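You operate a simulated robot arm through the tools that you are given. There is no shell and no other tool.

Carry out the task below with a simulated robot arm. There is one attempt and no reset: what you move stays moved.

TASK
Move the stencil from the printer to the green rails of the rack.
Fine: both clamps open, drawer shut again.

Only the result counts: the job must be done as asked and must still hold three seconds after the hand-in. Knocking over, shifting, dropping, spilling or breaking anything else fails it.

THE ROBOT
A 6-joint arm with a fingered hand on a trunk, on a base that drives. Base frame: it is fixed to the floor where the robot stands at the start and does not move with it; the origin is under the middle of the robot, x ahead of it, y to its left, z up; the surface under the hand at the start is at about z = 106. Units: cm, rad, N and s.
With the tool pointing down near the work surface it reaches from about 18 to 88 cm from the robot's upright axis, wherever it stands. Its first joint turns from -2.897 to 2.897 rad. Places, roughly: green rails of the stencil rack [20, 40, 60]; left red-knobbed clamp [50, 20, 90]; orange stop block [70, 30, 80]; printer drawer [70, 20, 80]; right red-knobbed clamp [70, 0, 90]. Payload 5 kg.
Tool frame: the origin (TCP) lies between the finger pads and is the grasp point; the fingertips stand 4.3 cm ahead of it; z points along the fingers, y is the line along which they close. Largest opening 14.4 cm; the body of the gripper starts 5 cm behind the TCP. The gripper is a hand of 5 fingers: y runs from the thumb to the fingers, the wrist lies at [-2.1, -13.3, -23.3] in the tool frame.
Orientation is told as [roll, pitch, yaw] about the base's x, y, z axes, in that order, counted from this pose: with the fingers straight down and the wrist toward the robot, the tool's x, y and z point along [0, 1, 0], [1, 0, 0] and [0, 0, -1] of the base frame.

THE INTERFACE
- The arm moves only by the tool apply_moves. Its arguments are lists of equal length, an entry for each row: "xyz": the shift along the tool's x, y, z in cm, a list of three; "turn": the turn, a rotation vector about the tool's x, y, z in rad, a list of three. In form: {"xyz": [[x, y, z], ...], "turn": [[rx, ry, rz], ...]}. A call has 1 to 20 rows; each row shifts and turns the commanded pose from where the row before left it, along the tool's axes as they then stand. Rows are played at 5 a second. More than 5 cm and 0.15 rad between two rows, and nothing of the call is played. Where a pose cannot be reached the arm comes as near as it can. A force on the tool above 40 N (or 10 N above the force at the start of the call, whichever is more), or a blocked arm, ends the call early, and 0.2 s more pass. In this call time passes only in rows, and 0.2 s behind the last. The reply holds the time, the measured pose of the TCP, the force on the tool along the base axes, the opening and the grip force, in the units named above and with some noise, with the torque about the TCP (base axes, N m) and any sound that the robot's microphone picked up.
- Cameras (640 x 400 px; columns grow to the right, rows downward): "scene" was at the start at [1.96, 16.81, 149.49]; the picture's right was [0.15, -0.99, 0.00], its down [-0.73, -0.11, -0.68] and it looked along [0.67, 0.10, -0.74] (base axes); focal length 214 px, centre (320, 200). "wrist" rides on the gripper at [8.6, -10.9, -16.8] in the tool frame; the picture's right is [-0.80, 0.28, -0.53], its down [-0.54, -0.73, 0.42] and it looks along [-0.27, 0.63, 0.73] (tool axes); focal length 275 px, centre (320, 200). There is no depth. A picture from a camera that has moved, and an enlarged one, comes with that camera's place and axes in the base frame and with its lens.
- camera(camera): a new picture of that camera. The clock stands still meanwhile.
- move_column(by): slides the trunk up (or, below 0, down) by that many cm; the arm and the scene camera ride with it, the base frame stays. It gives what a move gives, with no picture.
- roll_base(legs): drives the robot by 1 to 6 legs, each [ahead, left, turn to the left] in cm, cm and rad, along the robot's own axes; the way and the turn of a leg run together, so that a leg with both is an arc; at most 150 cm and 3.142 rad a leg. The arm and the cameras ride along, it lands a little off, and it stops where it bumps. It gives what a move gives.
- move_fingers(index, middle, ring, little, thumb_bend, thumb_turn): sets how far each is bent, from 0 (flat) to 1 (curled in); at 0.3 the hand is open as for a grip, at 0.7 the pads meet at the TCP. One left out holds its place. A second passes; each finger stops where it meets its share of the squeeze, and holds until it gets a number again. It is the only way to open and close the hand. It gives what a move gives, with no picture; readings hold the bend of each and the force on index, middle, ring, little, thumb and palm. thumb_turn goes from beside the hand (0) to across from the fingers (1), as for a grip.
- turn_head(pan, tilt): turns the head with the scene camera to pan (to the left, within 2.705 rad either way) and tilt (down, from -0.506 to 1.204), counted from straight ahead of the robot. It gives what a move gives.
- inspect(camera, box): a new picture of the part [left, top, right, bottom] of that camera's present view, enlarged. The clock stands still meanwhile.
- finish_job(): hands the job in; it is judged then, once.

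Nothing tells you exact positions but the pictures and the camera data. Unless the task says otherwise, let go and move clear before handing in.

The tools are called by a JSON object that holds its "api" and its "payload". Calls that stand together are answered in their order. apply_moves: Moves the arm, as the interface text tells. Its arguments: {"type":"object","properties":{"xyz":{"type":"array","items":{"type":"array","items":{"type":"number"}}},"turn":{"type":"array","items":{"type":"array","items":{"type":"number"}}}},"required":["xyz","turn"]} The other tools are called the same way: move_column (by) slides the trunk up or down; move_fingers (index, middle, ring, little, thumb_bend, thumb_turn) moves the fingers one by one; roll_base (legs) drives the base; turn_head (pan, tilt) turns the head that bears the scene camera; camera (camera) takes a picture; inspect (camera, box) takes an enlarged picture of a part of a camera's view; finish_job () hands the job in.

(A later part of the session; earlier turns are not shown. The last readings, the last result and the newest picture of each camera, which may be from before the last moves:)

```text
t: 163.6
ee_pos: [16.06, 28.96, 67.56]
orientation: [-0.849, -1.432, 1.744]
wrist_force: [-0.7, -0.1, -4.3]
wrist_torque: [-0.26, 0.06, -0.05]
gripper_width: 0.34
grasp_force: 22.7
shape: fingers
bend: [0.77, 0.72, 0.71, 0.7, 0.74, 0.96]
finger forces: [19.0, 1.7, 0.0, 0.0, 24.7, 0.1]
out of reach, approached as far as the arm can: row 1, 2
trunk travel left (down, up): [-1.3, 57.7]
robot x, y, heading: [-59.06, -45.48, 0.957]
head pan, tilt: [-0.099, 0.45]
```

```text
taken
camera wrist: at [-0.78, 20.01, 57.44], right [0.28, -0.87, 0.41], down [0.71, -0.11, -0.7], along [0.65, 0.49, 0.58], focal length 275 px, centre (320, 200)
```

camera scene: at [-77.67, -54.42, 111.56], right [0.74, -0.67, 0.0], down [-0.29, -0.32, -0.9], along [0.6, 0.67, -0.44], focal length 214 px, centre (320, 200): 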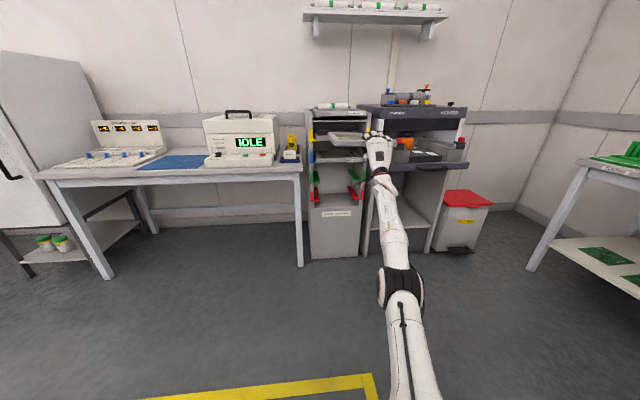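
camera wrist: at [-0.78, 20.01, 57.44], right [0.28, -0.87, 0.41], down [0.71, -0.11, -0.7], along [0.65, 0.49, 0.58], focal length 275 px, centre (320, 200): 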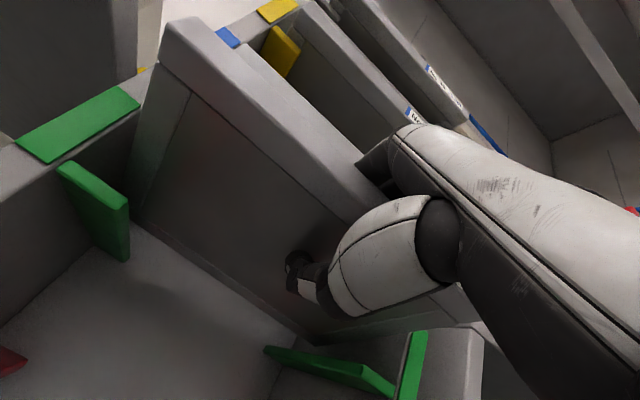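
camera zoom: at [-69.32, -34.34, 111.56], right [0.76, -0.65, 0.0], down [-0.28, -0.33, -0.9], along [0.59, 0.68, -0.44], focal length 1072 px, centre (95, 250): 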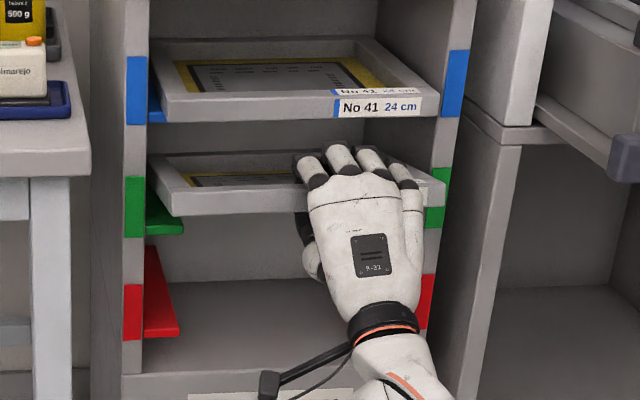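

{"api": "move_column", "payload": {"by": -1.2}}

{"api": "apply_moves", "payload": {"xyz": [[0.05, -0.6, -0.5], [0.05, -0.6, -0.4]], "turn": [[0, 0, 0], [0, 0, 0]]}}

{"api": "inspect", "payload": {"camera": "scene", "box": [310, 150, 420, 230]}}

{"api": "camera", "payload": {"camera": "wrist"}}

```text
t: 164.2
ee_pos: [16.09, 29.07, 66.46]
orientation: [-0.857, -1.431, 1.752]
wrist_force: [0.7, -0.2, -4.0]
wrist_torque: [-0.23, 0.01, 0.03]
gripper_width: 0.33
grasp_force: 22.9
shape: fingers
bend: [0.77, 0.72, 0.71, 0.7, 0.74, 0.96]
finger forces: [18.9, 1.9, 0.0, 0.0, 24.7, 0.0]
trunk travel left (down, up): [-0.1, 58.9]
robot x, y, heading: [-59.07, -45.38, 0.961]
head pan, tilt: [-0.099, 0.45]
```

```text
t: 164.8
ee_pos: [15.97, 28.78, 65.23]
orientation: [-0.83, -1.435, 1.728]
wrist_force: [1.2, 0.1, -3.3]
wrist_torque: [-0.18, -0.02, -0.03]
gripper_width: 0.29
grasp_force: 22.6
shape: fingers
bend: [0.77, 0.72, 0.71, 0.7, 0.74, 0.96]
finger forces: [18.1, 2.2, 0.0, 0.0, 23.9, 0.1]
out of reach, approached as far as the arm can: row 1, 2
trunk travel left (down, up): [-0.1, 58.9]
robot x, y, heading: [-59.29, -45.44, 0.953]
head pan, tilt: [-0.099, 0.45]
```

```text
5.00 times, centred on (365, 190) of scene
camera zoom: at [-69.32, -34.35, 110.37], right [0.76, -0.65, 0.0], down [-0.28, -0.33, -0.9], along [0.59, 0.68, -0.44], focal length 1072 px, centre (95, 250)
```

zoom: 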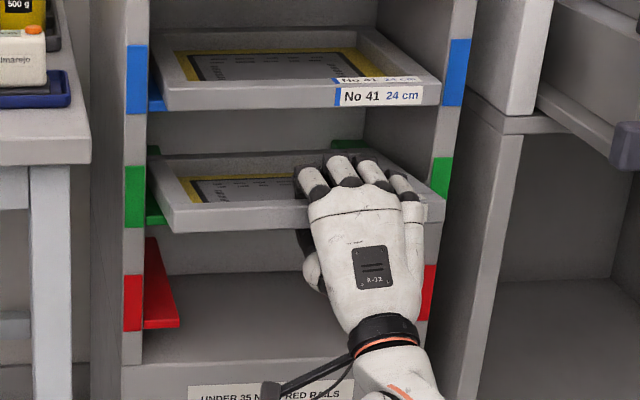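

```text
taken
camera wrist: at [-0.8, 19.78, 55.14], right [0.29, -0.87, 0.41], down [0.7, -0.1, -0.7], along [0.65, 0.49, 0.58], focal length 275 px, centre (320, 200)
```

wrist: 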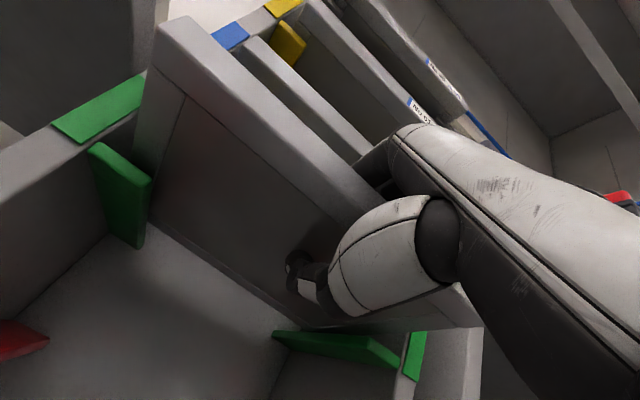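

The rear edge now sits on the rails. I'll push a little further in for a safer balance before letting go.

{"api": "roll_base", "payload": {"legs": [[2.5, -0.05, 0]]}}

{"api": "inspect", "payload": {"camera": "scene", "box": [310, 150, 420, 230]}}

{"api": "camera", "payload": {"camera": "wrist"}}

```text
t: 165.6
ee_pos: [17.5, 30.82, 65.19]
orientation: [-0.827, -1.437, 1.725]
wrist_force: [0.0, 0.6, -2.9]
wrist_torque: [-0.17, 0.01, -0.01]
gripper_width: 0.31
grasp_force: 22.4
shape: fingers
bend: [0.77, 0.72, 0.71, 0.7, 0.74, 0.96]
finger forces: [18.2, 2.2, 0.0, 0.1, 24.0, 0.0]
trunk travel left (down, up): [-0.1, 58.9]
robot x, y, heading: [-57.34, -43.09, 0.956]
head pan, tilt: [-0.099, 0.45]
```

```text
5.00 times, centred on (365, 190) of scene
camera zoom: at [-67.86, -32.35, 110.36], right [0.76, -0.65, 0.0], down [-0.28, -0.33, -0.9], along [0.59, 0.68, -0.44], focal length 1072 px, centre (95, 250)
```

zoom: 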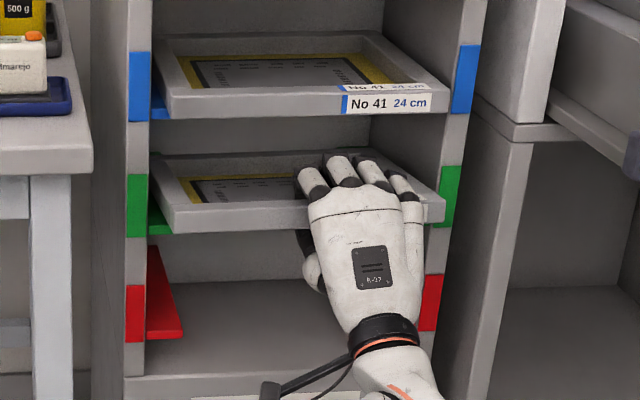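

```text
taken
camera wrist: at [0.68, 21.75, 55.12], right [0.29, -0.87, 0.41], down [0.7, -0.1, -0.7], along [0.65, 0.49, 0.58], focal length 275 px, centre (320, 200)
```

wrist: 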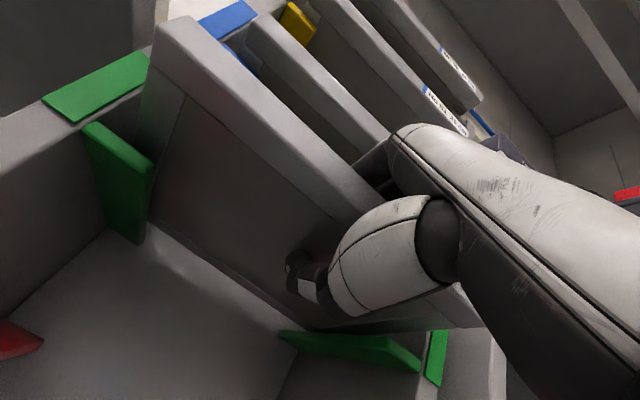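

Both sides are over the green flanges. I'll release gradually so the front settles onto the rails.

{"api": "move_fingers", "payload": {"index": 0.7, "middle": 0.68, "ring": 0.66, "little": 0.66, "thumb_bend": 0.66}}

{"api": "move_fingers", "payload": {"index": 0.6, "middle": 0.6, "ring": 0.6, "little": 0.6, "thumb_bend": 0.58}}

{"api": "inspect", "payload": {"camera": "scene", "box": [310, 150, 420, 230]}}

{"api": "camera", "payload": {"camera": "wrist"}}

```text
t: 166.6
ee_pos: [17.46, 31.0, 65.2]
orientation: [-0.827, -1.437, 1.726]
wrist_force: [0.5, 1.1, -2.9]
wrist_torque: [-0.06, 0.03, 0.01]
gripper_width: 2.0
grasp_force: 1.2
shape: fingers
bend: [0.7, 0.68, 0.66, 0.66, 0.64, 0.97]
finger forces: [0.1, 0.0, 0.0, 0.0, 3.2, 0.1]
trunk travel left (down, up): [-0.1, 58.9]
robot x, y, heading: [-57.47, -43.36, 0.961]
head pan, tilt: [-0.099, 0.45]
```

```text
t: 167.6
ee_pos: [17.51, 30.82, 65.23]
orientation: [-0.829, -1.438, 1.728]
wrist_force: [-1.2, 0.4, 0.2]
wrist_torque: [0.03, -0.02, 0.0]
gripper_width: 4.74
grasp_force: 0.0
shape: fingers
bend: [0.6, 0.6, 0.6, 0.6, 0.57, 0.97]
finger forces: [0.0, 0.0, 0.0, 0.1, 0.0, 0.0]
trunk travel left (down, up): [-0.1, 58.9]
robot x, y, heading: [-57.92, -43.04, 0.965]
head pan, tilt: [-0.099, 0.45]
```

```text
5.00 times, centred on (365, 190) of scene
camera zoom: at [-67.88, -32.37, 110.36], right [0.76, -0.65, 0.0], down [-0.28, -0.33, -0.9], along [0.59, 0.68, -0.44], focal length 1072 px, centre (95, 250)
```

zoom: 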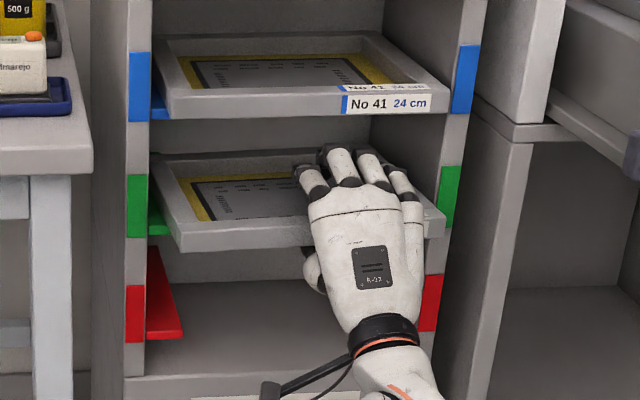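

```text
taken
camera wrist: at [0.67, 21.74, 55.15], right [0.29, -0.87, 0.41], down [0.7, -0.1, -0.7], along [0.65, 0.49, 0.58], focal length 275 px, centre (320, 200)
```

wrist: 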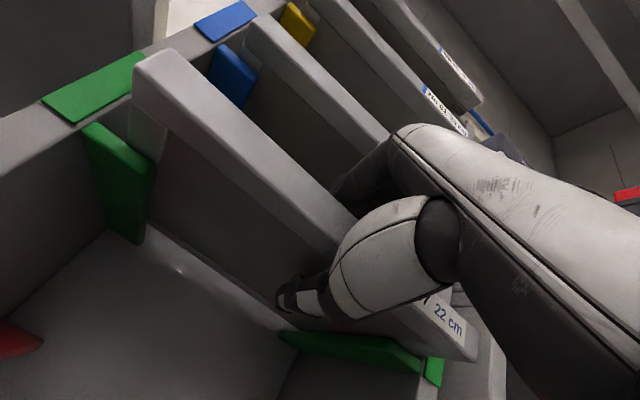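

The stencil rests level on the green rails. I'll open the hand a bit more and back straight out with the base.

{"api": "move_fingers", "payload": {"index": 0.5, "middle": 0.5, "ring": 0.5, "little": 0.5, "thumb_bend": 0.5}}

{"api": "roll_base", "payload": {"legs": [[-7, 0.1, 0]]}}

{"api": "inspect", "payload": {"camera": "scene", "box": [310, 150, 420, 230]}}

```text
t: 168.6
ee_pos: [17.56, 30.9, 65.24]
orientation: [-0.827, -1.437, 1.728]
wrist_force: [0.3, 0.2, 0.0]
wrist_torque: [0.01, 0.0, 0.01]
gripper_width: 7.82
grasp_force: 0.1
shape: fingers
bend: [0.5, 0.5, 0.5, 0.5, 0.5, 0.97]
finger forces: [0.1, 0.0, 0.0, 0.1, 0.0, 0.1]
trunk travel left (down, up): [-0.1, 58.9]
robot x, y, heading: [-57.96, -43.36, 0.953]
head pan, tilt: [-0.099, 0.45]
```

```text
t: 169.6
ee_pos: [13.41, 25.15, 65.3]
orientation: [-0.828, -1.438, 1.727]
wrist_force: [0.1, -0.7, -0.2]
wrist_torque: [-0.02, 0.04, 0.02]
gripper_width: 7.82
grasp_force: 0.1
shape: fingers
bend: [0.5, 0.5, 0.5, 0.5, 0.5, 0.97]
finger forces: [0.0, 0.0, 0.1, 0.0, 0.0, 0.0]
trunk travel left (down, up): [-0.1, 58.9]
robot x, y, heading: [-61.81, -49.17, 0.957]
head pan, tilt: [-0.099, 0.45]
```

```text
5.00 times, centred on (365, 190) of scene
camera zoom: at [-71.97, -38.02, 110.37], right [0.76, -0.65, 0.0], down [-0.28, -0.33, -0.9], along [0.59, 0.68, -0.44], focal length 1072 px, centre (95, 250)
```

zoom: 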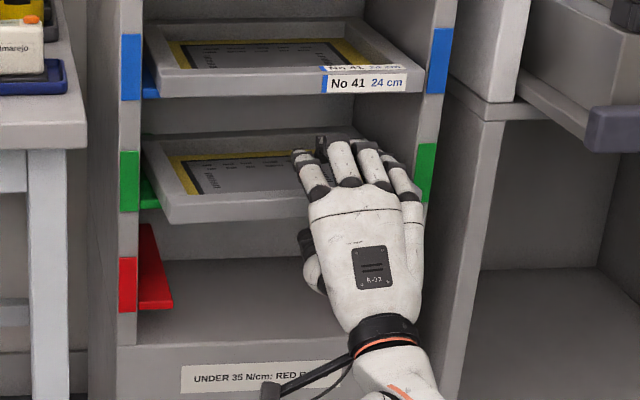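

{"api": "roll_base", "payload": {"legs": [[-14, 0, 0]]}}

{"api": "inspect", "payload": {"camera": "scene", "box": [300, 130, 420, 220]}}

{"api": "camera", "payload": {"camera": "wrist"}}

```text
t: 171.0
ee_pos: [5.56, 13.64, 65.32]
orientation: [-0.828, -1.436, 1.728]
wrist_force: [-1.1, -0.6, 0.0]
wrist_torque: [-0.03, 0.02, -0.02]
gripper_width: 7.79
grasp_force: 0.1
shape: fingers
bend: [0.5, 0.5, 0.5, 0.5, 0.5, 0.97]
finger forces: [0.0, 0.0, 0.0, 0.0, 0.1, 0.0]
trunk travel left (down, up): [-0.1, 58.9]
robot x, y, heading: [-69.71, -60.45, 0.956]
head pan, tilt: [-0.099, 0.45]
```

```text
4.44 times, centred on (360, 175) of scene
camera zoom: at [-79.92, -49.33, 110.36], right [0.76, -0.65, 0.0], down [-0.28, -0.33, -0.9], along [0.59, 0.68, -0.44], focal length 953 px, centre (142, 311)
```

zoom: 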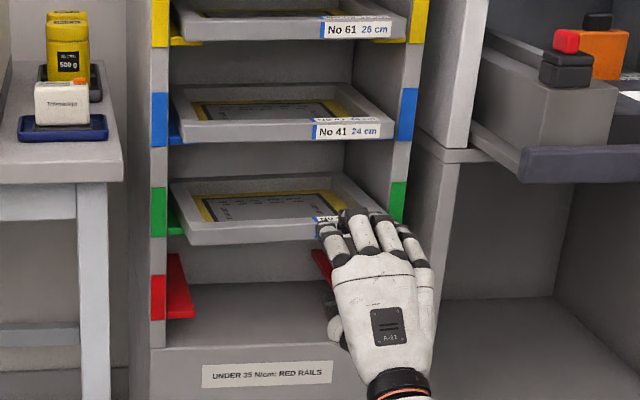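

```text
taken
camera wrist: at [-11.3, 4.69, 55.16], right [0.28, -0.87, 0.41], down [0.7, -0.1, -0.7], along [0.65, 0.49, 0.58], focal length 275 px, centre (320, 200)
```

wrist: 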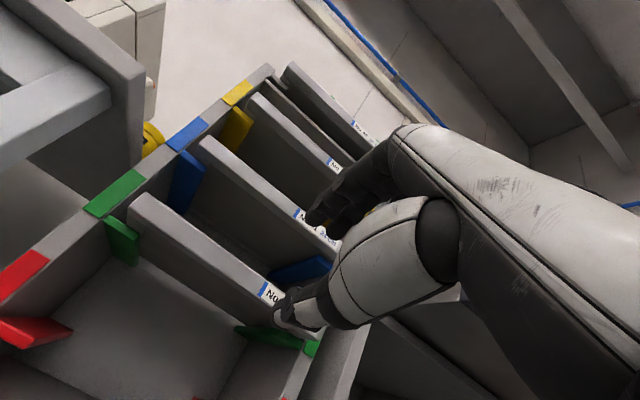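

The stencil sits on the green rails and sticks out a few cm. I'll tilt the hand to about 45° and use the fingertips to push it fully home.

{"api": "apply_moves", "payload": {"xyz": [[0, 0, 0], [0, 0, 0], [0, 0, 0], [0, 0, 0], [0, 0, 0]], "turn": [[0.1384, 0.0142, 0.0157], [0.1384, 0.0142, 0.0157], [0.1384, 0.0142, 0.0157], [0.1384, 0.0142, 0.0157], [0.1384, 0.0142, 0.0157]]}}

{"api": "move_fingers", "payload": {"index": 0.6, "middle": 0.6, "ring": 0.6, "little": 0.6, "thumb_bend": 0.6}}

{"api": "camera", "payload": {"camera": "scene"}}

{"api": "inspect", "payload": {"camera": "scene", "box": [300, 130, 420, 220]}}

```text
t: 172.2
ee_pos: [6.27, 13.3, 64.01]
orientation: [-0.002, -0.795, 0.938]
wrist_force: [0.0, 0.4, -1.2]
wrist_torque: [0.07, -0.05, -0.02]
gripper_width: 7.85
grasp_force: 0.1
shape: fingers
bend: [0.5, 0.5, 0.5, 0.5, 0.5, 0.98]
finger forces: [0.1, 0.0, 0.0, 0.0, 0.0, 0.0]
out of reach, approached as far as the arm can: row 1, 2, 4, 5
trunk travel left (down, up): [-0.1, 58.9]
robot x, y, heading: [-70.28, -60.57, 0.956]
head pan, tilt: [-0.099, 0.45]
```

```text
t: 173.2
ee_pos: [6.27, 13.36, 63.81]
orientation: [-0.001, -0.797, 0.939]
wrist_force: [-0.8, -0.8, 0.6]
wrist_torque: [0.01, -0.03, 0.01]
gripper_width: 4.31
grasp_force: 0.2
shape: fingers
bend: [0.6, 0.6, 0.6, 0.6, 0.6, 0.98]
finger forces: [0.1, 0.0, 0.0, 0.0, 0.1, 0.0]
trunk travel left (down, up): [-0.1, 58.9]
robot x, y, heading: [-69.79, -60.4, 0.955]
head pan, tilt: [-0.099, 0.45]
```

```text
taken
camera scene: at [-79.92, -49.34, 110.36], right [0.76, -0.65, 0.0], down [-0.28, -0.33, -0.9], along [0.59, 0.68, -0.44], focal length 214 px, centre (320, 200)
```

scene: 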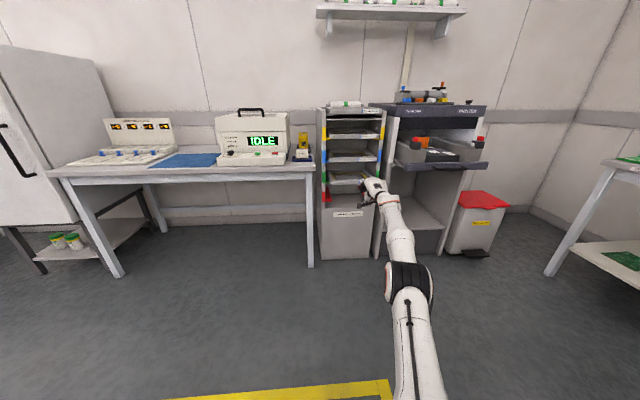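

```text
4.44 times, centred on (360, 175) of scene
camera zoom: at [-79.92, -49.34, 110.36], right [0.76, -0.65, 0.0], down [-0.28, -0.33, -0.9], along [0.59, 0.68, -0.44], focal length 953 px, centre (142, 311)
```

zoom: 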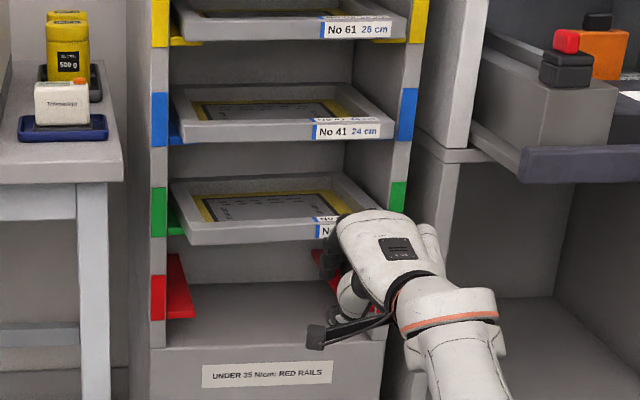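

{"api": "apply_moves", "payload": {"xyz": [[0, -1.24, -2.99], [1.55, -2.096, -2.146], [1.55, -2.096, -2.146], [1.55, -2.096, -2.146], [1.55, 0, 0]], "turn": [[0, 0, 0], [0, 0, 0], [0, 0, 0], [0, 0, 0], [0, 0, 0]]}}

{"api": "roll_base", "payload": {"legs": [[16, -0.3, 0]]}}

{"api": "camera", "payload": {"camera": "scene"}}

{"api": "camera", "payload": {"camera": "wrist"}}

```text
t: 174.4
ee_pos: [-5.96, 7.44, 65.13]
orientation: [0.001, -0.785, 0.933]
wrist_force: [0.8, 0.0, 0.8]
wrist_torque: [0.02, -0.02, 0.01]
gripper_width: 4.28
grasp_force: 0.1
shape: fingers
bend: [0.6, 0.6, 0.6, 0.6, 0.6, 0.98]
finger forces: [0.0, 0.1, 0.0, 0.1, 0.0, 0.0]
trunk travel left (down, up): [-0.1, 58.9]
robot x, y, heading: [-69.75, -60.39, 0.959]
head pan, tilt: [-0.099, 0.45]
```

```text
t: 175.8
ee_pos: [3.7, 20.11, 65.22]
orientation: [-0.001, -0.786, 0.931]
wrist_force: [-0.5, 0.1, 0.2]
wrist_torque: [0.01, -0.04, 0.01]
gripper_width: 4.32
grasp_force: 0.1
shape: fingers
bend: [0.6, 0.6, 0.6, 0.6, 0.6, 0.98]
finger forces: [0.0, 0.0, 0.1, 0.0, 0.0, 0.0]
trunk travel left (down, up): [-0.1, 58.9]
robot x, y, heading: [-60.53, -47.67, 0.959]
head pan, tilt: [-0.099, 0.45]
```

```text
taken
camera scene: at [-70.43, -36.4, 110.36], right [0.76, -0.66, 0.0], down [-0.29, -0.33, -0.9], along [0.59, 0.68, -0.44], focal length 214 px, centre (320, 200)
```

scene: 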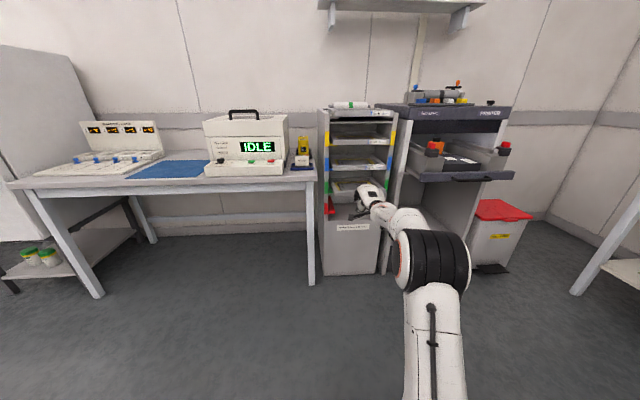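

```text
taken
camera wrist: at [-14.77, 9.75, 69.27], right [0.53, -0.62, 0.58], down [0.31, -0.49, -0.81], along [0.79, 0.61, -0.07], focal length 275 px, centre (320, 200)
```

wrist: 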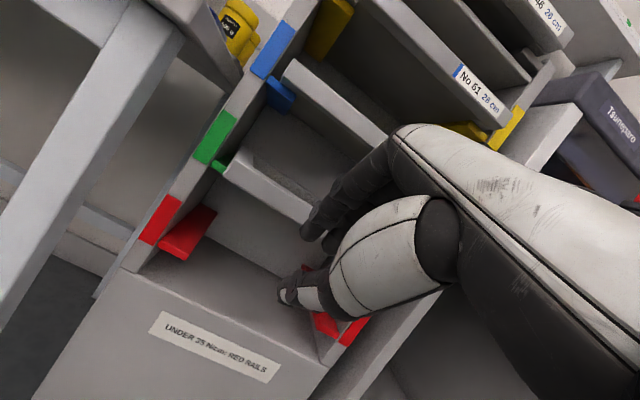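

{"api": "inspect", "payload": {"camera": "scene", "box": [310, 140, 420, 230]}}

{"api": "apply_moves", "payload": {"xyz": [[0, 1.41, 1.41], [0, 1.41, 1.41], [0, 1.06, 1.06]], "turn": [[0, 0, 0], [0, 0, 0], [0, 0, 0]]}}

{"api": "inspect", "payload": {"camera": "scene", "box": [310, 140, 420, 230]}}

{"api": "camera", "payload": {"camera": "wrist"}}

```text
4.44 times, centred on (365, 185) of scene
camera zoom: at [-70.43, -36.4, 110.36], right [0.76, -0.66, 0.0], down [-0.29, -0.33, -0.9], along [0.59, 0.68, -0.44], focal length 953 px, centre (120, 267)
```

zoom: 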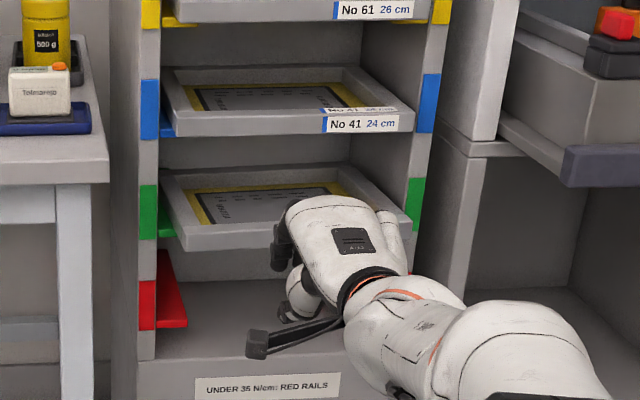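

```text
t: 176.6
ee_pos: [7.01, 24.64, 65.21]
orientation: [0.0, -0.785, 0.932]
wrist_force: [0.7, 0.7, 0.4]
wrist_torque: [-0.05, 0.01, 0.02]
gripper_width: 4.29
grasp_force: 0.1
shape: fingers
bend: [0.6, 0.6, 0.6, 0.6, 0.6, 0.98]
finger forces: [0.1, 0.0, 0.1, 0.0, 0.0, 0.0]
trunk travel left (down, up): [-0.1, 58.9]
robot x, y, heading: [-60.44, -47.63, 0.957]
head pan, tilt: [-0.099, 0.45]
```

```text
4.44 times, centred on (365, 185) of scene
camera zoom: at [-70.44, -36.4, 110.37], right [0.76, -0.66, 0.0], down [-0.29, -0.33, -0.9], along [0.59, 0.68, -0.44], focal length 953 px, centre (120, 267)
```

zoom: 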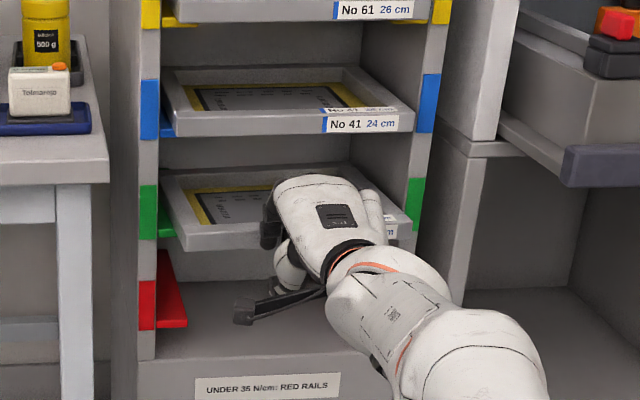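

```text
taken
camera wrist: at [-11.44, 14.24, 69.41], right [0.53, -0.62, 0.58], down [0.31, -0.49, -0.81], along [0.79, 0.61, -0.07], focal length 275 px, centre (320, 200)
```

wrist: 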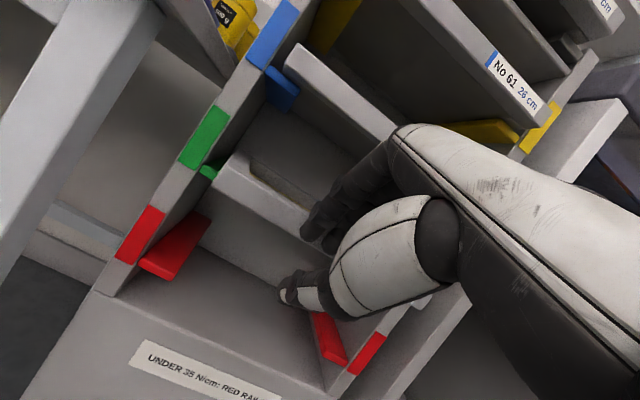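

The fingertips are level with the bar's front face. I'll push forward in small steps.

{"api": "apply_moves", "payload": {"xyz": [[0, 0.71, 0.71], [0, 0.71, 0.71], [0, 0.57, 0.57], [0, 0.57, 0.57], [0, 0.57, 0.57]], "turn": [[0, 0, 0], [0, 0, 0], [0, 0, 0], [0, 0, 0], [0, 0, 0]]}}

{"api": "inspect", "payload": {"camera": "scene", "box": [310, 140, 420, 230]}}

{"api": "camera", "payload": {"camera": "wrist"}}

```text
t: 177.8
ee_pos: [9.63, 28.31, 65.05]
orientation: [0.001, -0.784, 0.934]
wrist_force: [-0.8, -0.9, -0.5]
wrist_torque: [-0.03, 0.02, 0.0]
gripper_width: 4.2
grasp_force: 0.7
shape: fingers
bend: [0.6, 0.6, 0.6, 0.6, 0.6, 0.98]
finger forces: [0.4, 0.6, 0.1, 0.0, 0.0, 0.0]
trunk travel left (down, up): [-0.1, 58.9]
robot x, y, heading: [-60.53, -47.45, 0.954]
head pan, tilt: [-0.099, 0.45]
```

```text
4.44 times, centred on (365, 185) of scene
camera zoom: at [-70.43, -36.4, 110.36], right [0.76, -0.66, 0.0], down [-0.29, -0.33, -0.9], along [0.59, 0.68, -0.44], focal length 953 px, centre (120, 267)
```

zoom: 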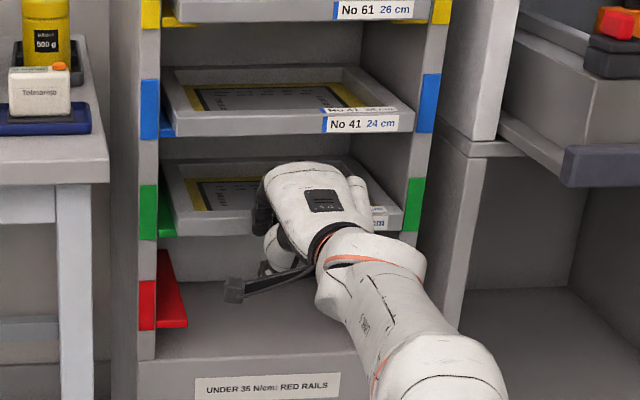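

```text
taken
camera wrist: at [-8.85, 17.82, 69.27], right [0.54, -0.62, 0.58], down [0.31, -0.49, -0.81], along [0.79, 0.61, -0.07], focal length 275 px, centre (320, 200)
```

wrist: 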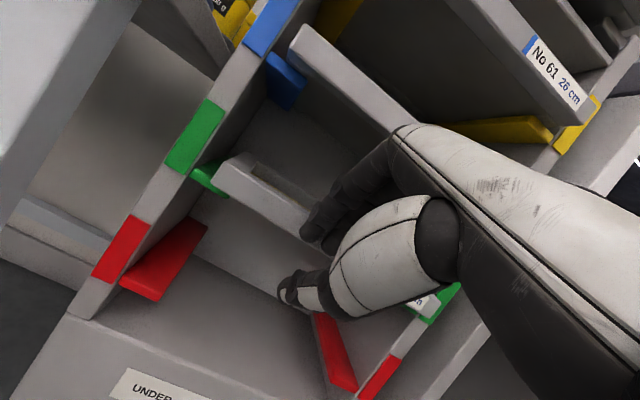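

{"api": "apply_moves", "payload": {"xyz": [[0, 0.57, 0.57], [0, 0.57, 0.57], [0, 0.57, 0.57]], "turn": [[0, 0, 0], [0, 0, 0], [0, 0, 0]]}}

{"api": "inspect", "payload": {"camera": "scene", "box": [310, 140, 420, 230]}}

{"api": "camera", "payload": {"camera": "wrist"}}

```text
t: 178.6
ee_pos: [11.08, 30.2, 65.16]
orientation: [-0.001, -0.786, 0.934]
wrist_force: [0.1, 0.2, 0.4]
wrist_torque: [-0.03, 0.03, 0.0]
gripper_width: 4.26
grasp_force: 0.8
shape: fingers
bend: [0.6, 0.6, 0.6, 0.6, 0.6, 0.98]
finger forces: [0.1, 0.4, 0.1, 0.0, 0.0, 0.1]
trunk travel left (down, up): [-0.1, 58.9]
robot x, y, heading: [-60.56, -47.84, 0.956]
head pan, tilt: [-0.099, 0.45]
```

```text
4.44 times, centred on (365, 185) of scene
camera zoom: at [-70.44, -36.4, 110.37], right [0.76, -0.66, 0.0], down [-0.29, -0.33, -0.9], along [0.59, 0.68, -0.44], focal length 953 px, centre (120, 267)
```

zoom: 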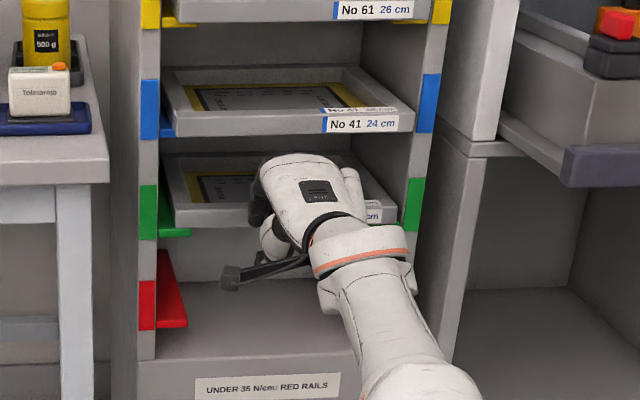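

```text
taken
camera wrist: at [-7.4, 19.73, 69.35], right [0.53, -0.62, 0.58], down [0.31, -0.49, -0.81], along [0.79, 0.61, -0.07], focal length 275 px, centre (320, 200)
```

wrist: 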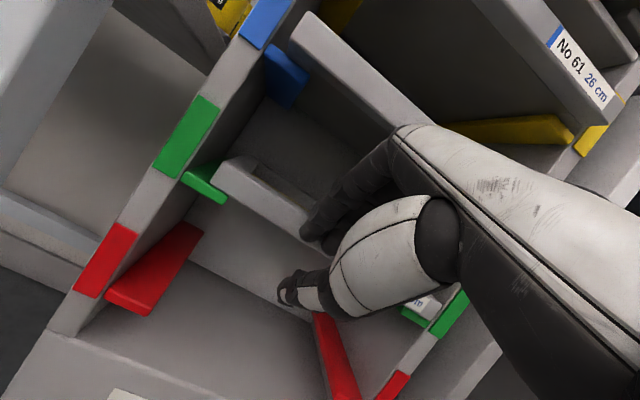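

{"api": "apply_moves", "payload": {"xyz": [[0, 0.42, 0.42], [0, 0.42, 0.42], [0, 0.42, 0.42]], "turn": [[0, 0, 0], [0, 0, 0], [0, 0, 0]]}}

{"api": "inspect", "payload": {"camera": "scene", "box": [310, 140, 420, 230]}}

{"api": "camera", "payload": {"camera": "wrist"}}

```text
t: 179.4
ee_pos: [11.98, 31.21, 65.45]
orientation: [0.001, -0.79, 0.934]
wrist_force: [-10.8, -14.2, 7.0]
wrist_torque: [0.13, -0.2, -0.16]
gripper_width: 3.65
grasp_force: 8.6
shape: fingers
bend: [0.63, 0.62, 0.61, 0.6, 0.6, 0.98]
finger forces: [6.5, 8.9, 2.2, 0.1, 0.0, 0.0]
out of reach, approached as far as the arm can: row 3
trunk travel left (down, up): [-0.1, 58.9]
robot x, y, heading: [-60.75, -47.51, 0.956]
head pan, tilt: [-0.099, 0.45]
```

```text
4.44 times, centred on (365, 185) of scene
camera zoom: at [-70.54, -36.53, 110.38], right [0.76, -0.66, 0.0], down [-0.28, -0.33, -0.9], along [0.59, 0.68, -0.43], focal length 953 px, centre (120, 267)
```

zoom: 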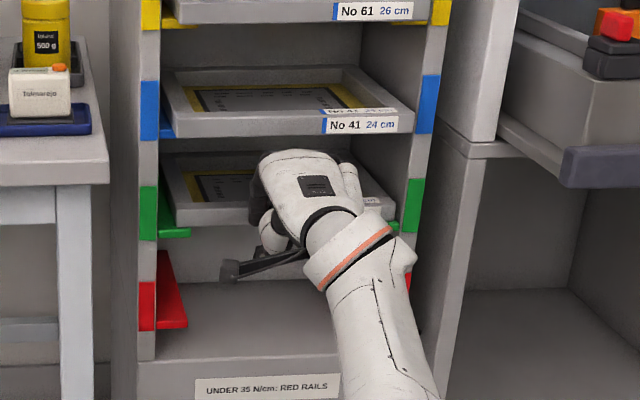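

```text
taken
camera wrist: at [-6.48, 20.7, 69.51], right [0.53, -0.62, 0.58], down [0.31, -0.49, -0.81], along [0.79, 0.61, -0.07], focal length 275 px, centre (320, 200)
```

wrist: 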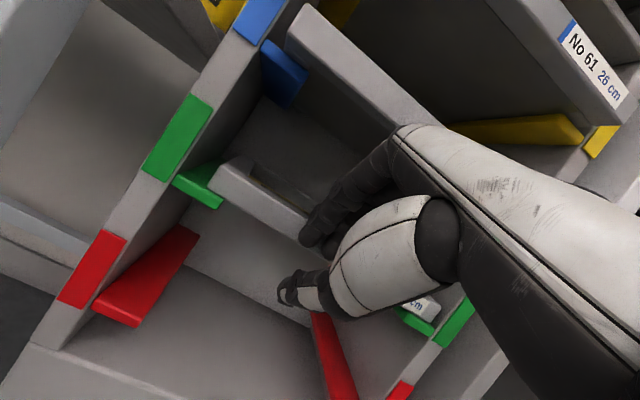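

The force rose to about 17 N, so it's fully seated against the rear. I'll withdraw the hand and check the result.

{"api": "apply_moves", "payload": {"xyz": [[0, -0.71, -0.71], [0, -1.41, -1.41], [0, -2.1, -2.1], [0, -2.1, -2.1], [0, -2.1, -2.1]], "turn": [[0, 0, 0], [0, 0, 0], [0, 0, 0], [0, 0, 0], [0, 0, 0]]}}

{"api": "roll_base", "payload": {"legs": [[-16, 0, 0]]}}

{"api": "inspect", "payload": {"camera": "scene", "box": [300, 120, 420, 220]}}

{"api": "camera", "payload": {"camera": "wrist"}}

```text
t: 180.6
ee_pos: [5.49, 22.67, 65.29]
orientation: [0.002, -0.787, 0.933]
wrist_force: [-0.4, 0.2, 0.1]
wrist_torque: [0.07, -0.04, 0.03]
gripper_width: 4.28
grasp_force: 0.2
shape: fingers
bend: [0.6, 0.6, 0.6, 0.6, 0.6, 0.98]
finger forces: [0.0, 0.0, 0.0, 0.0, 0.0, 0.0]
out of reach, approached as far as the arm can: row 1, 2
trunk travel left (down, up): [-0.1, 58.9]
robot x, y, heading: [-60.32, -47.48, 0.953]
head pan, tilt: [-0.099, 0.45]
```

```text
t: 182.0
ee_pos: [-3.74, 9.74, 65.33]
orientation: [0.002, -0.786, 0.933]
wrist_force: [0.5, -0.2, 0.0]
wrist_torque: [-0.02, -0.02, 0.01]
gripper_width: 4.26
grasp_force: 0.0
shape: fingers
bend: [0.6, 0.6, 0.6, 0.6, 0.6, 0.98]
finger forces: [0.0, 0.0, 0.0, 0.1, 0.0, 0.1]
trunk travel left (down, up): [-0.1, 58.9]
robot x, y, heading: [-69.36, -60.7, 0.953]
head pan, tilt: [-0.099, 0.45]
```

```text
4.00 times, centred on (360, 170) of scene
camera zoom: at [-79.55, -49.3, 110.36], right [0.75, -0.66, 0.0], down [-0.29, -0.33, -0.9], along [0.59, 0.68, -0.44], focal length 858 px, centre (160, 320)
```

zoom: 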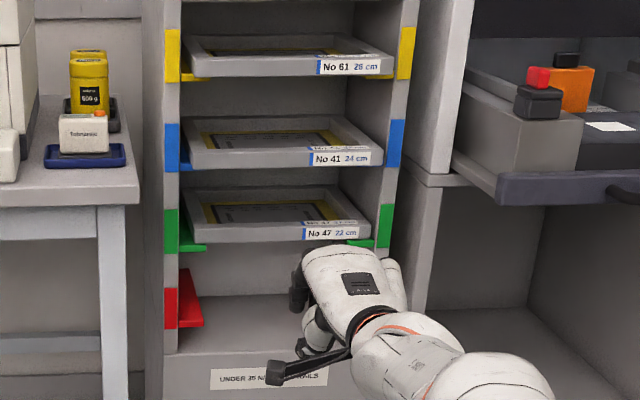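

```text
taken
camera wrist: at [-22.09, -0.66, 69.4], right [0.53, -0.62, 0.58], down [0.31, -0.49, -0.81], along [0.79, 0.61, -0.07], focal length 275 px, centre (320, 200)
```

wrist: 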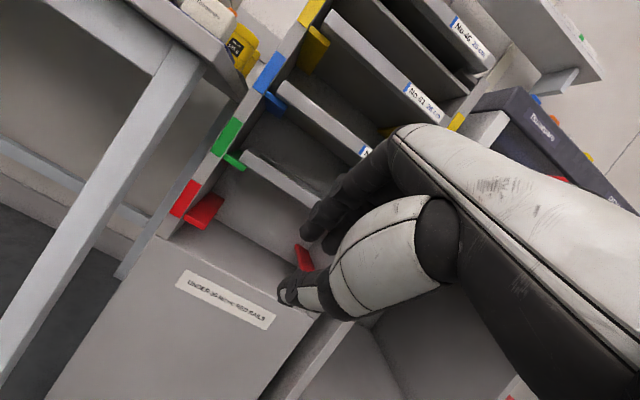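

No 47 is now fully seated on the green rails. Next I'll drive in front of the printer to shut the drawer, checking the clamps on the way.

{"api": "roll_base", "payload": {"legs": [[-6, 0, 0], [0, -48, -0.015]]}}

{"api": "move_column", "payload": {"by": 10}}

{"api": "camera", "payload": {"camera": "scene"}}

{"api": "inspect", "payload": {"camera": "scene", "box": [310, 100, 470, 220]}}

```text
t: 185.4
ee_pos: [32.75, -24.02, 65.32]
orientation: [0.002, -0.786, 0.909]
wrist_force: [-0.2, 0.2, 0.0]
wrist_torque: [0.01, -0.01, -0.01]
gripper_width: 4.27
grasp_force: 0.1
shape: fingers
bend: [0.6, 0.6, 0.6, 0.6, 0.6, 0.98]
finger forces: [0.0, 0.0, 0.0, 0.0, 0.0, 0.0]
trunk travel left (down, up): [-0.1, 58.9]
robot x, y, heading: [-34.42, -93.05, 0.934]
head pan, tilt: [-0.099, 0.45]
```

```text
t: 186.7
ee_pos: [32.87, -24.14, 75.28]
orientation: [0.002, -0.784, 0.912]
wrist_force: [0.6, 0.6, -1.1]
wrist_torque: [0.01, 0.01, -0.01]
gripper_width: 4.24
grasp_force: 0.0
shape: fingers
bend: [0.6, 0.6, 0.6, 0.6, 0.6, 0.98]
finger forces: [0.1, 0.1, 0.1, 0.1, 0.1, 0.0]
trunk travel left (down, up): [-10.1, 48.9]
robot x, y, heading: [-34.87, -93.02, 0.936]
head pan, tilt: [-0.099, 0.45]
```

```text
taken
camera scene: at [-44.32, -81.68, 120.36], right [0.74, -0.67, 0.0], down [-0.29, -0.32, -0.9], along [0.6, 0.67, -0.44], focal length 214 px, centre (320, 200)
```

scene: 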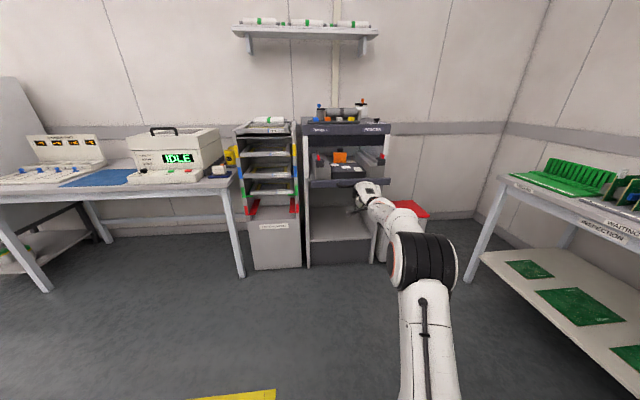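

```text
3.33 times, centred on (390, 160) of scene
camera zoom: at [-44.32, -81.68, 120.36], right [0.74, -0.67, 0.0], down [-0.29, -0.32, -0.9], along [0.6, 0.67, -0.44], focal length 715 px, centre (87, 333)
```

zoom: 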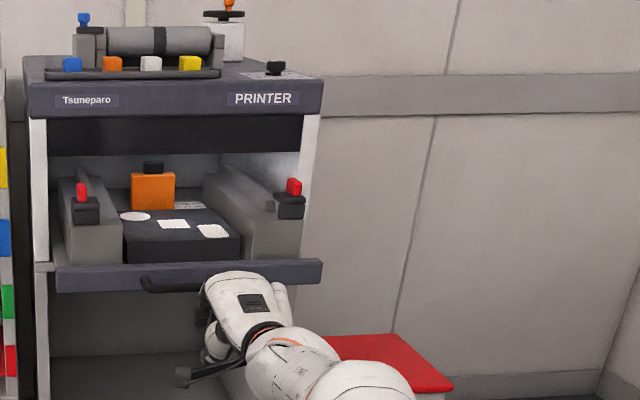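

Both clamps are fully open, about 36 cm apart. I'll pull the arm in, bring the base closer, and then push the handle bar.

{"api": "apply_moves", "payload": {"xyz": [[0.5, -1.6, -2.62], [0.5, -2.12, -2.12], [0.5, -2.12, -2.12], [0, -2.12, -2.12], [0, -2.12, -2.12], [0, -2.12, -2.12]], "turn": [[0, 0.0163, -0.0163], [0, 0, 0], [0, 0, 0], [0, 0, 0], [0, 0, 0], [0, 0, 0]]}}

{"api": "roll_base", "payload": {"legs": [[20, 0, 0]]}}

{"api": "inspect", "payload": {"camera": "scene", "box": [300, 110, 470, 250]}}

{"api": "camera", "payload": {"camera": "wrist"}}

```text
t: 188.1
ee_pos: [20.95, -37.69, 75.9]
orientation: [-0.001, -0.786, 0.936]
wrist_force: [0.5, 0.9, -0.7]
wrist_torque: [0.02, -0.02, -0.01]
gripper_width: 4.3
grasp_force: 0.0
shape: fingers
bend: [0.6, 0.6, 0.6, 0.6, 0.6, 0.98]
finger forces: [0.1, 0.0, 0.0, 0.1, 0.0, 0.0]
trunk travel left (down, up): [-10.1, 48.9]
robot x, y, heading: [-34.47, -92.74, 0.937]
head pan, tilt: [-0.099, 0.45]
```

```text
t: 189.7
ee_pos: [32.88, -21.42, 76.03]
orientation: [0.002, -0.785, 0.934]
wrist_force: [-0.5, -0.3, -0.6]
wrist_torque: [0.03, -0.03, 0.01]
gripper_width: 4.26
grasp_force: 0.0
shape: fingers
bend: [0.6, 0.6, 0.6, 0.6, 0.6, 0.98]
finger forces: [0.0, 0.0, 0.1, 0.0, 0.0, 0.0]
trunk travel left (down, up): [-10.1, 48.9]
robot x, y, heading: [-22.68, -76.73, 0.934]
head pan, tilt: [-0.099, 0.45]
```

```text
2.86 times, centred on (385, 180) of scene
camera zoom: at [-32.33, -65.46, 120.36], right [0.74, -0.67, 0.0], down [-0.29, -0.32, -0.9], along [0.6, 0.67, -0.44], focal length 613 px, centre (134, 257)
```

zoom: 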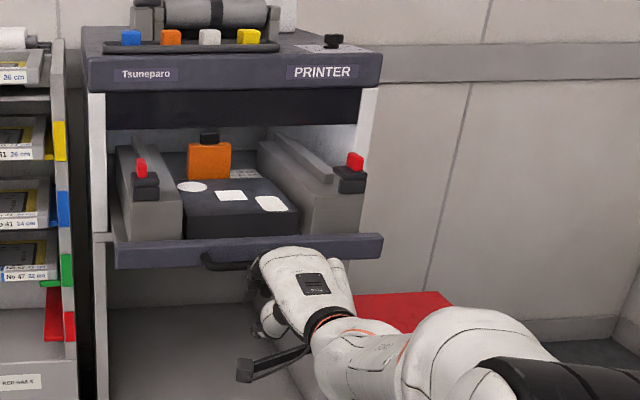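

```text
taken
camera wrist: at [14.52, -31.95, 80.17], right [0.54, -0.62, 0.58], down [0.31, -0.49, -0.81], along [0.79, 0.61, -0.07], focal length 275 px, centre (320, 200)
```

wrist: 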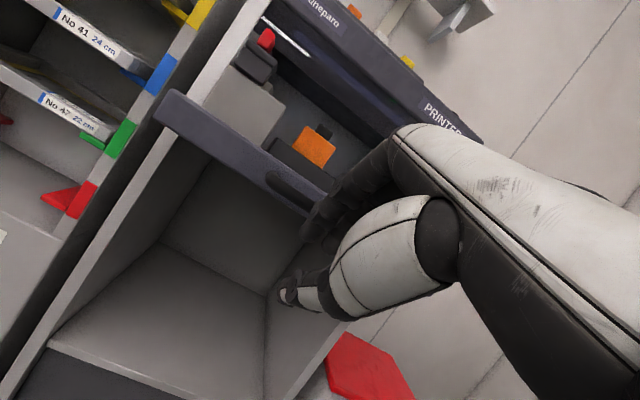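

{"api": "apply_moves", "payload": {"xyz": [[0, 1.41, 1.41], [0, 1.41, 1.41], [0, 1.41, 1.41]], "turn": [[0, 0, 0], [0, 0, 0], [0, 0, 0]]}}

{"api": "inspect", "payload": {"camera": "scene", "box": [310, 150, 430, 240]}}

{"api": "camera", "payload": {"camera": "wrist"}}

```text
t: 190.5
ee_pos: [36.43, -16.54, 75.93]
orientation: [0.003, -0.789, 0.933]
wrist_force: [0.6, 0.2, -1.1]
wrist_torque: [-0.01, 0.02, 0.02]
gripper_width: 4.25
grasp_force: 0.0
shape: fingers
bend: [0.6, 0.6, 0.6, 0.6, 0.6, 0.98]
finger forces: [0.0, 0.1, 0.0, 0.1, 0.0, 0.1]
trunk travel left (down, up): [-10.1, 48.9]
robot x, y, heading: [-22.35, -76.92, 0.934]
head pan, tilt: [-0.099, 0.45]
```

```text
4.44 times, centred on (370, 195) of scene
camera zoom: at [-32.33, -65.46, 120.36], right [0.74, -0.67, 0.0], down [-0.29, -0.32, -0.9], along [0.6, 0.67, -0.44], focal length 953 px, centre (98, 222)
```

zoom: 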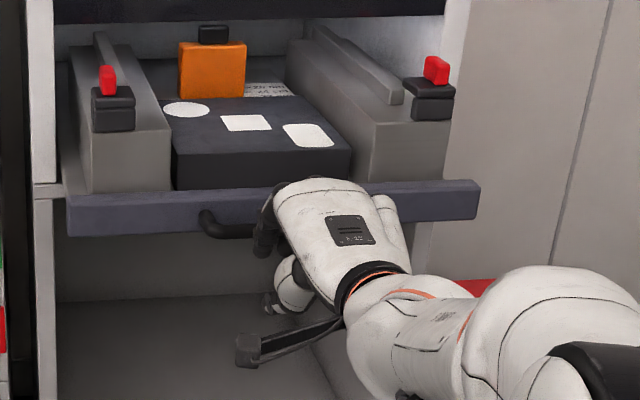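

```text
taken
camera wrist: at [18.06, -27.09, 80.14], right [0.54, -0.62, 0.58], down [0.31, -0.49, -0.81], along [0.79, 0.61, -0.07], focal length 275 px, centre (320, 200)
```

wrist: 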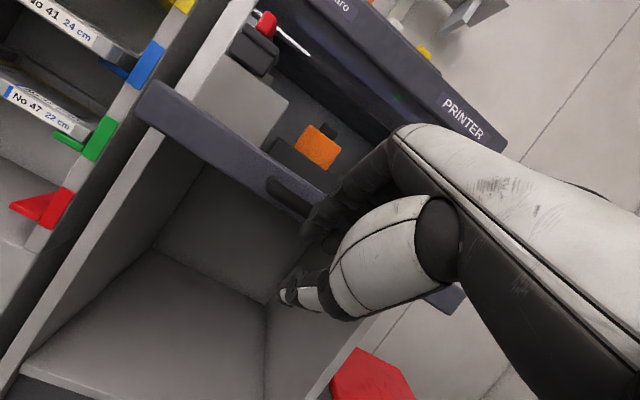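

{"api": "apply_moves", "payload": {"xyz": [[0, 1.06, 1.06], [0, 0.71, 0.71], [0, 0.71, 0.71], [0, 0.71, 0.71], [0, 0.71, 0.71]], "turn": [[0, 0, 0], [0, 0, 0], [0, 0, 0], [0, 0, 0], [0, 0, 0]]}}

{"api": "inspect", "payload": {"camera": "scene", "box": [310, 150, 430, 240]}}

{"api": "camera", "payload": {"camera": "wrist"}}

```text
t: 191.7
ee_pos: [39.79, -12.22, 75.88]
orientation: [0.001, -0.785, 0.934]
wrist_force: [0.4, 0.0, 1.3]
wrist_torque: [0.0, 0.0, -0.02]
gripper_width: 4.27
grasp_force: 0.1
shape: fingers
bend: [0.6, 0.6, 0.6, 0.6, 0.6, 0.98]
finger forces: [0.1, 0.1, 0.1, 0.1, 0.1, 0.0]
trunk travel left (down, up): [-10.1, 48.9]
robot x, y, heading: [-22.56, -76.57, 0.935]
head pan, tilt: [-0.099, 0.45]
```

```text
4.44 times, centred on (370, 195) of scene
camera zoom: at [-32.33, -65.46, 120.36], right [0.74, -0.67, 0.0], down [-0.29, -0.32, -0.9], along [0.6, 0.67, -0.44], focal length 953 px, centre (98, 222)
```

zoom: 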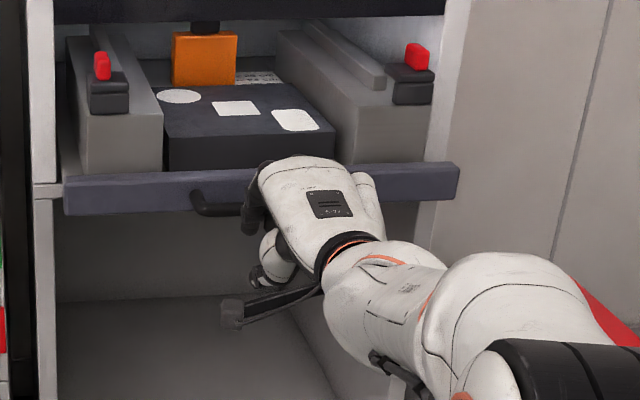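

```text
taken
camera wrist: at [21.39, -22.67, 80.05], right [0.54, -0.62, 0.58], down [0.31, -0.49, -0.81], along [0.79, 0.61, -0.07], focal length 275 px, centre (320, 200)
```

wrist: 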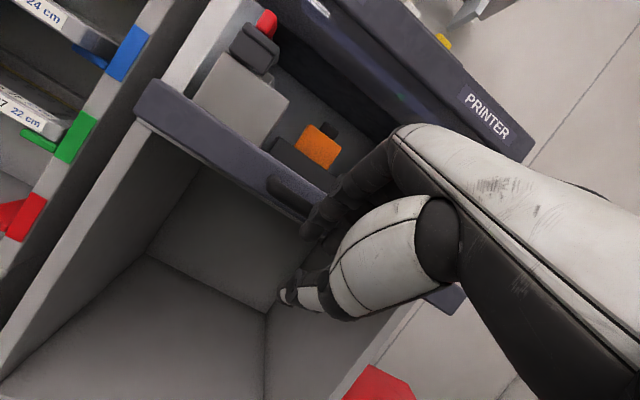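

The drawer glides in with hardly any force. I'll continue.

{"api": "apply_moves", "payload": {"xyz": [[0, 0.71, 0.71], [0, 0.71, 0.71], [0, 0.71, 0.71], [0, 0.71, 0.71], [0, 0.71, 0.71], [0, 0.71, 0.71]], "turn": [[0, 0, 0], [0, 0, 0], [0, 0, 0], [0, 0, 0], [0, 0, 0], [0, 0, 0]]}}

{"api": "inspect", "payload": {"camera": "scene", "box": [310, 140, 430, 230]}}

{"api": "camera", "payload": {"camera": "wrist"}}

```text
t: 193.1
ee_pos: [43.42, -7.35, 75.93]
orientation: [-0.001, -0.785, 0.936]
wrist_force: [0.8, -0.1, 0.5]
wrist_torque: [0.0, 0.0, 0.01]
gripper_width: 4.27
grasp_force: 0.0
shape: fingers
bend: [0.6, 0.6, 0.6, 0.6, 0.6, 0.98]
finger forces: [0.1, 0.0, 0.0, 0.0, 0.1, 0.1]
trunk travel left (down, up): [-10.1, 48.9]
robot x, y, heading: [-22.55, -76.36, 0.934]
head pan, tilt: [-0.099, 0.45]
```

```text
4.44 times, centred on (370, 185) of scene
camera zoom: at [-32.33, -65.46, 120.36], right [0.74, -0.67, 0.0], down [-0.29, -0.32, -0.9], along [0.6, 0.67, -0.44], focal length 953 px, centre (98, 267)
```

zoom: 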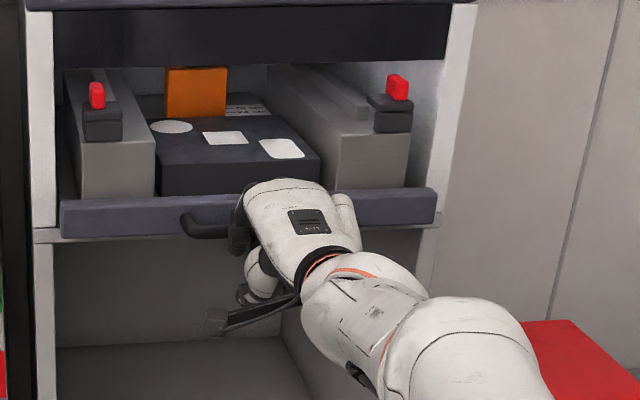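

```text
taken
camera wrist: at [24.95, -17.85, 80.07], right [0.54, -0.62, 0.58], down [0.31, -0.49, -0.81], along [0.79, 0.61, -0.08], focal length 275 px, centre (320, 200)
```

wrist: 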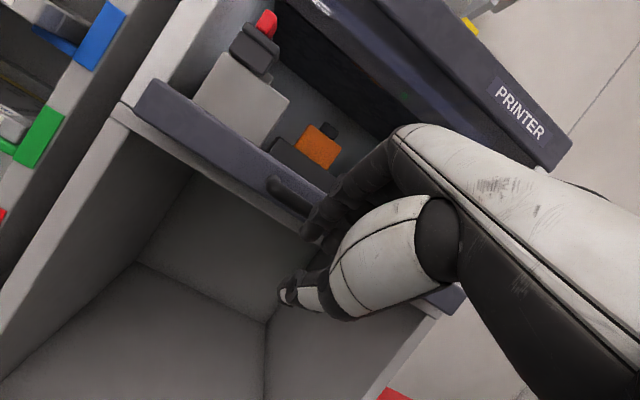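

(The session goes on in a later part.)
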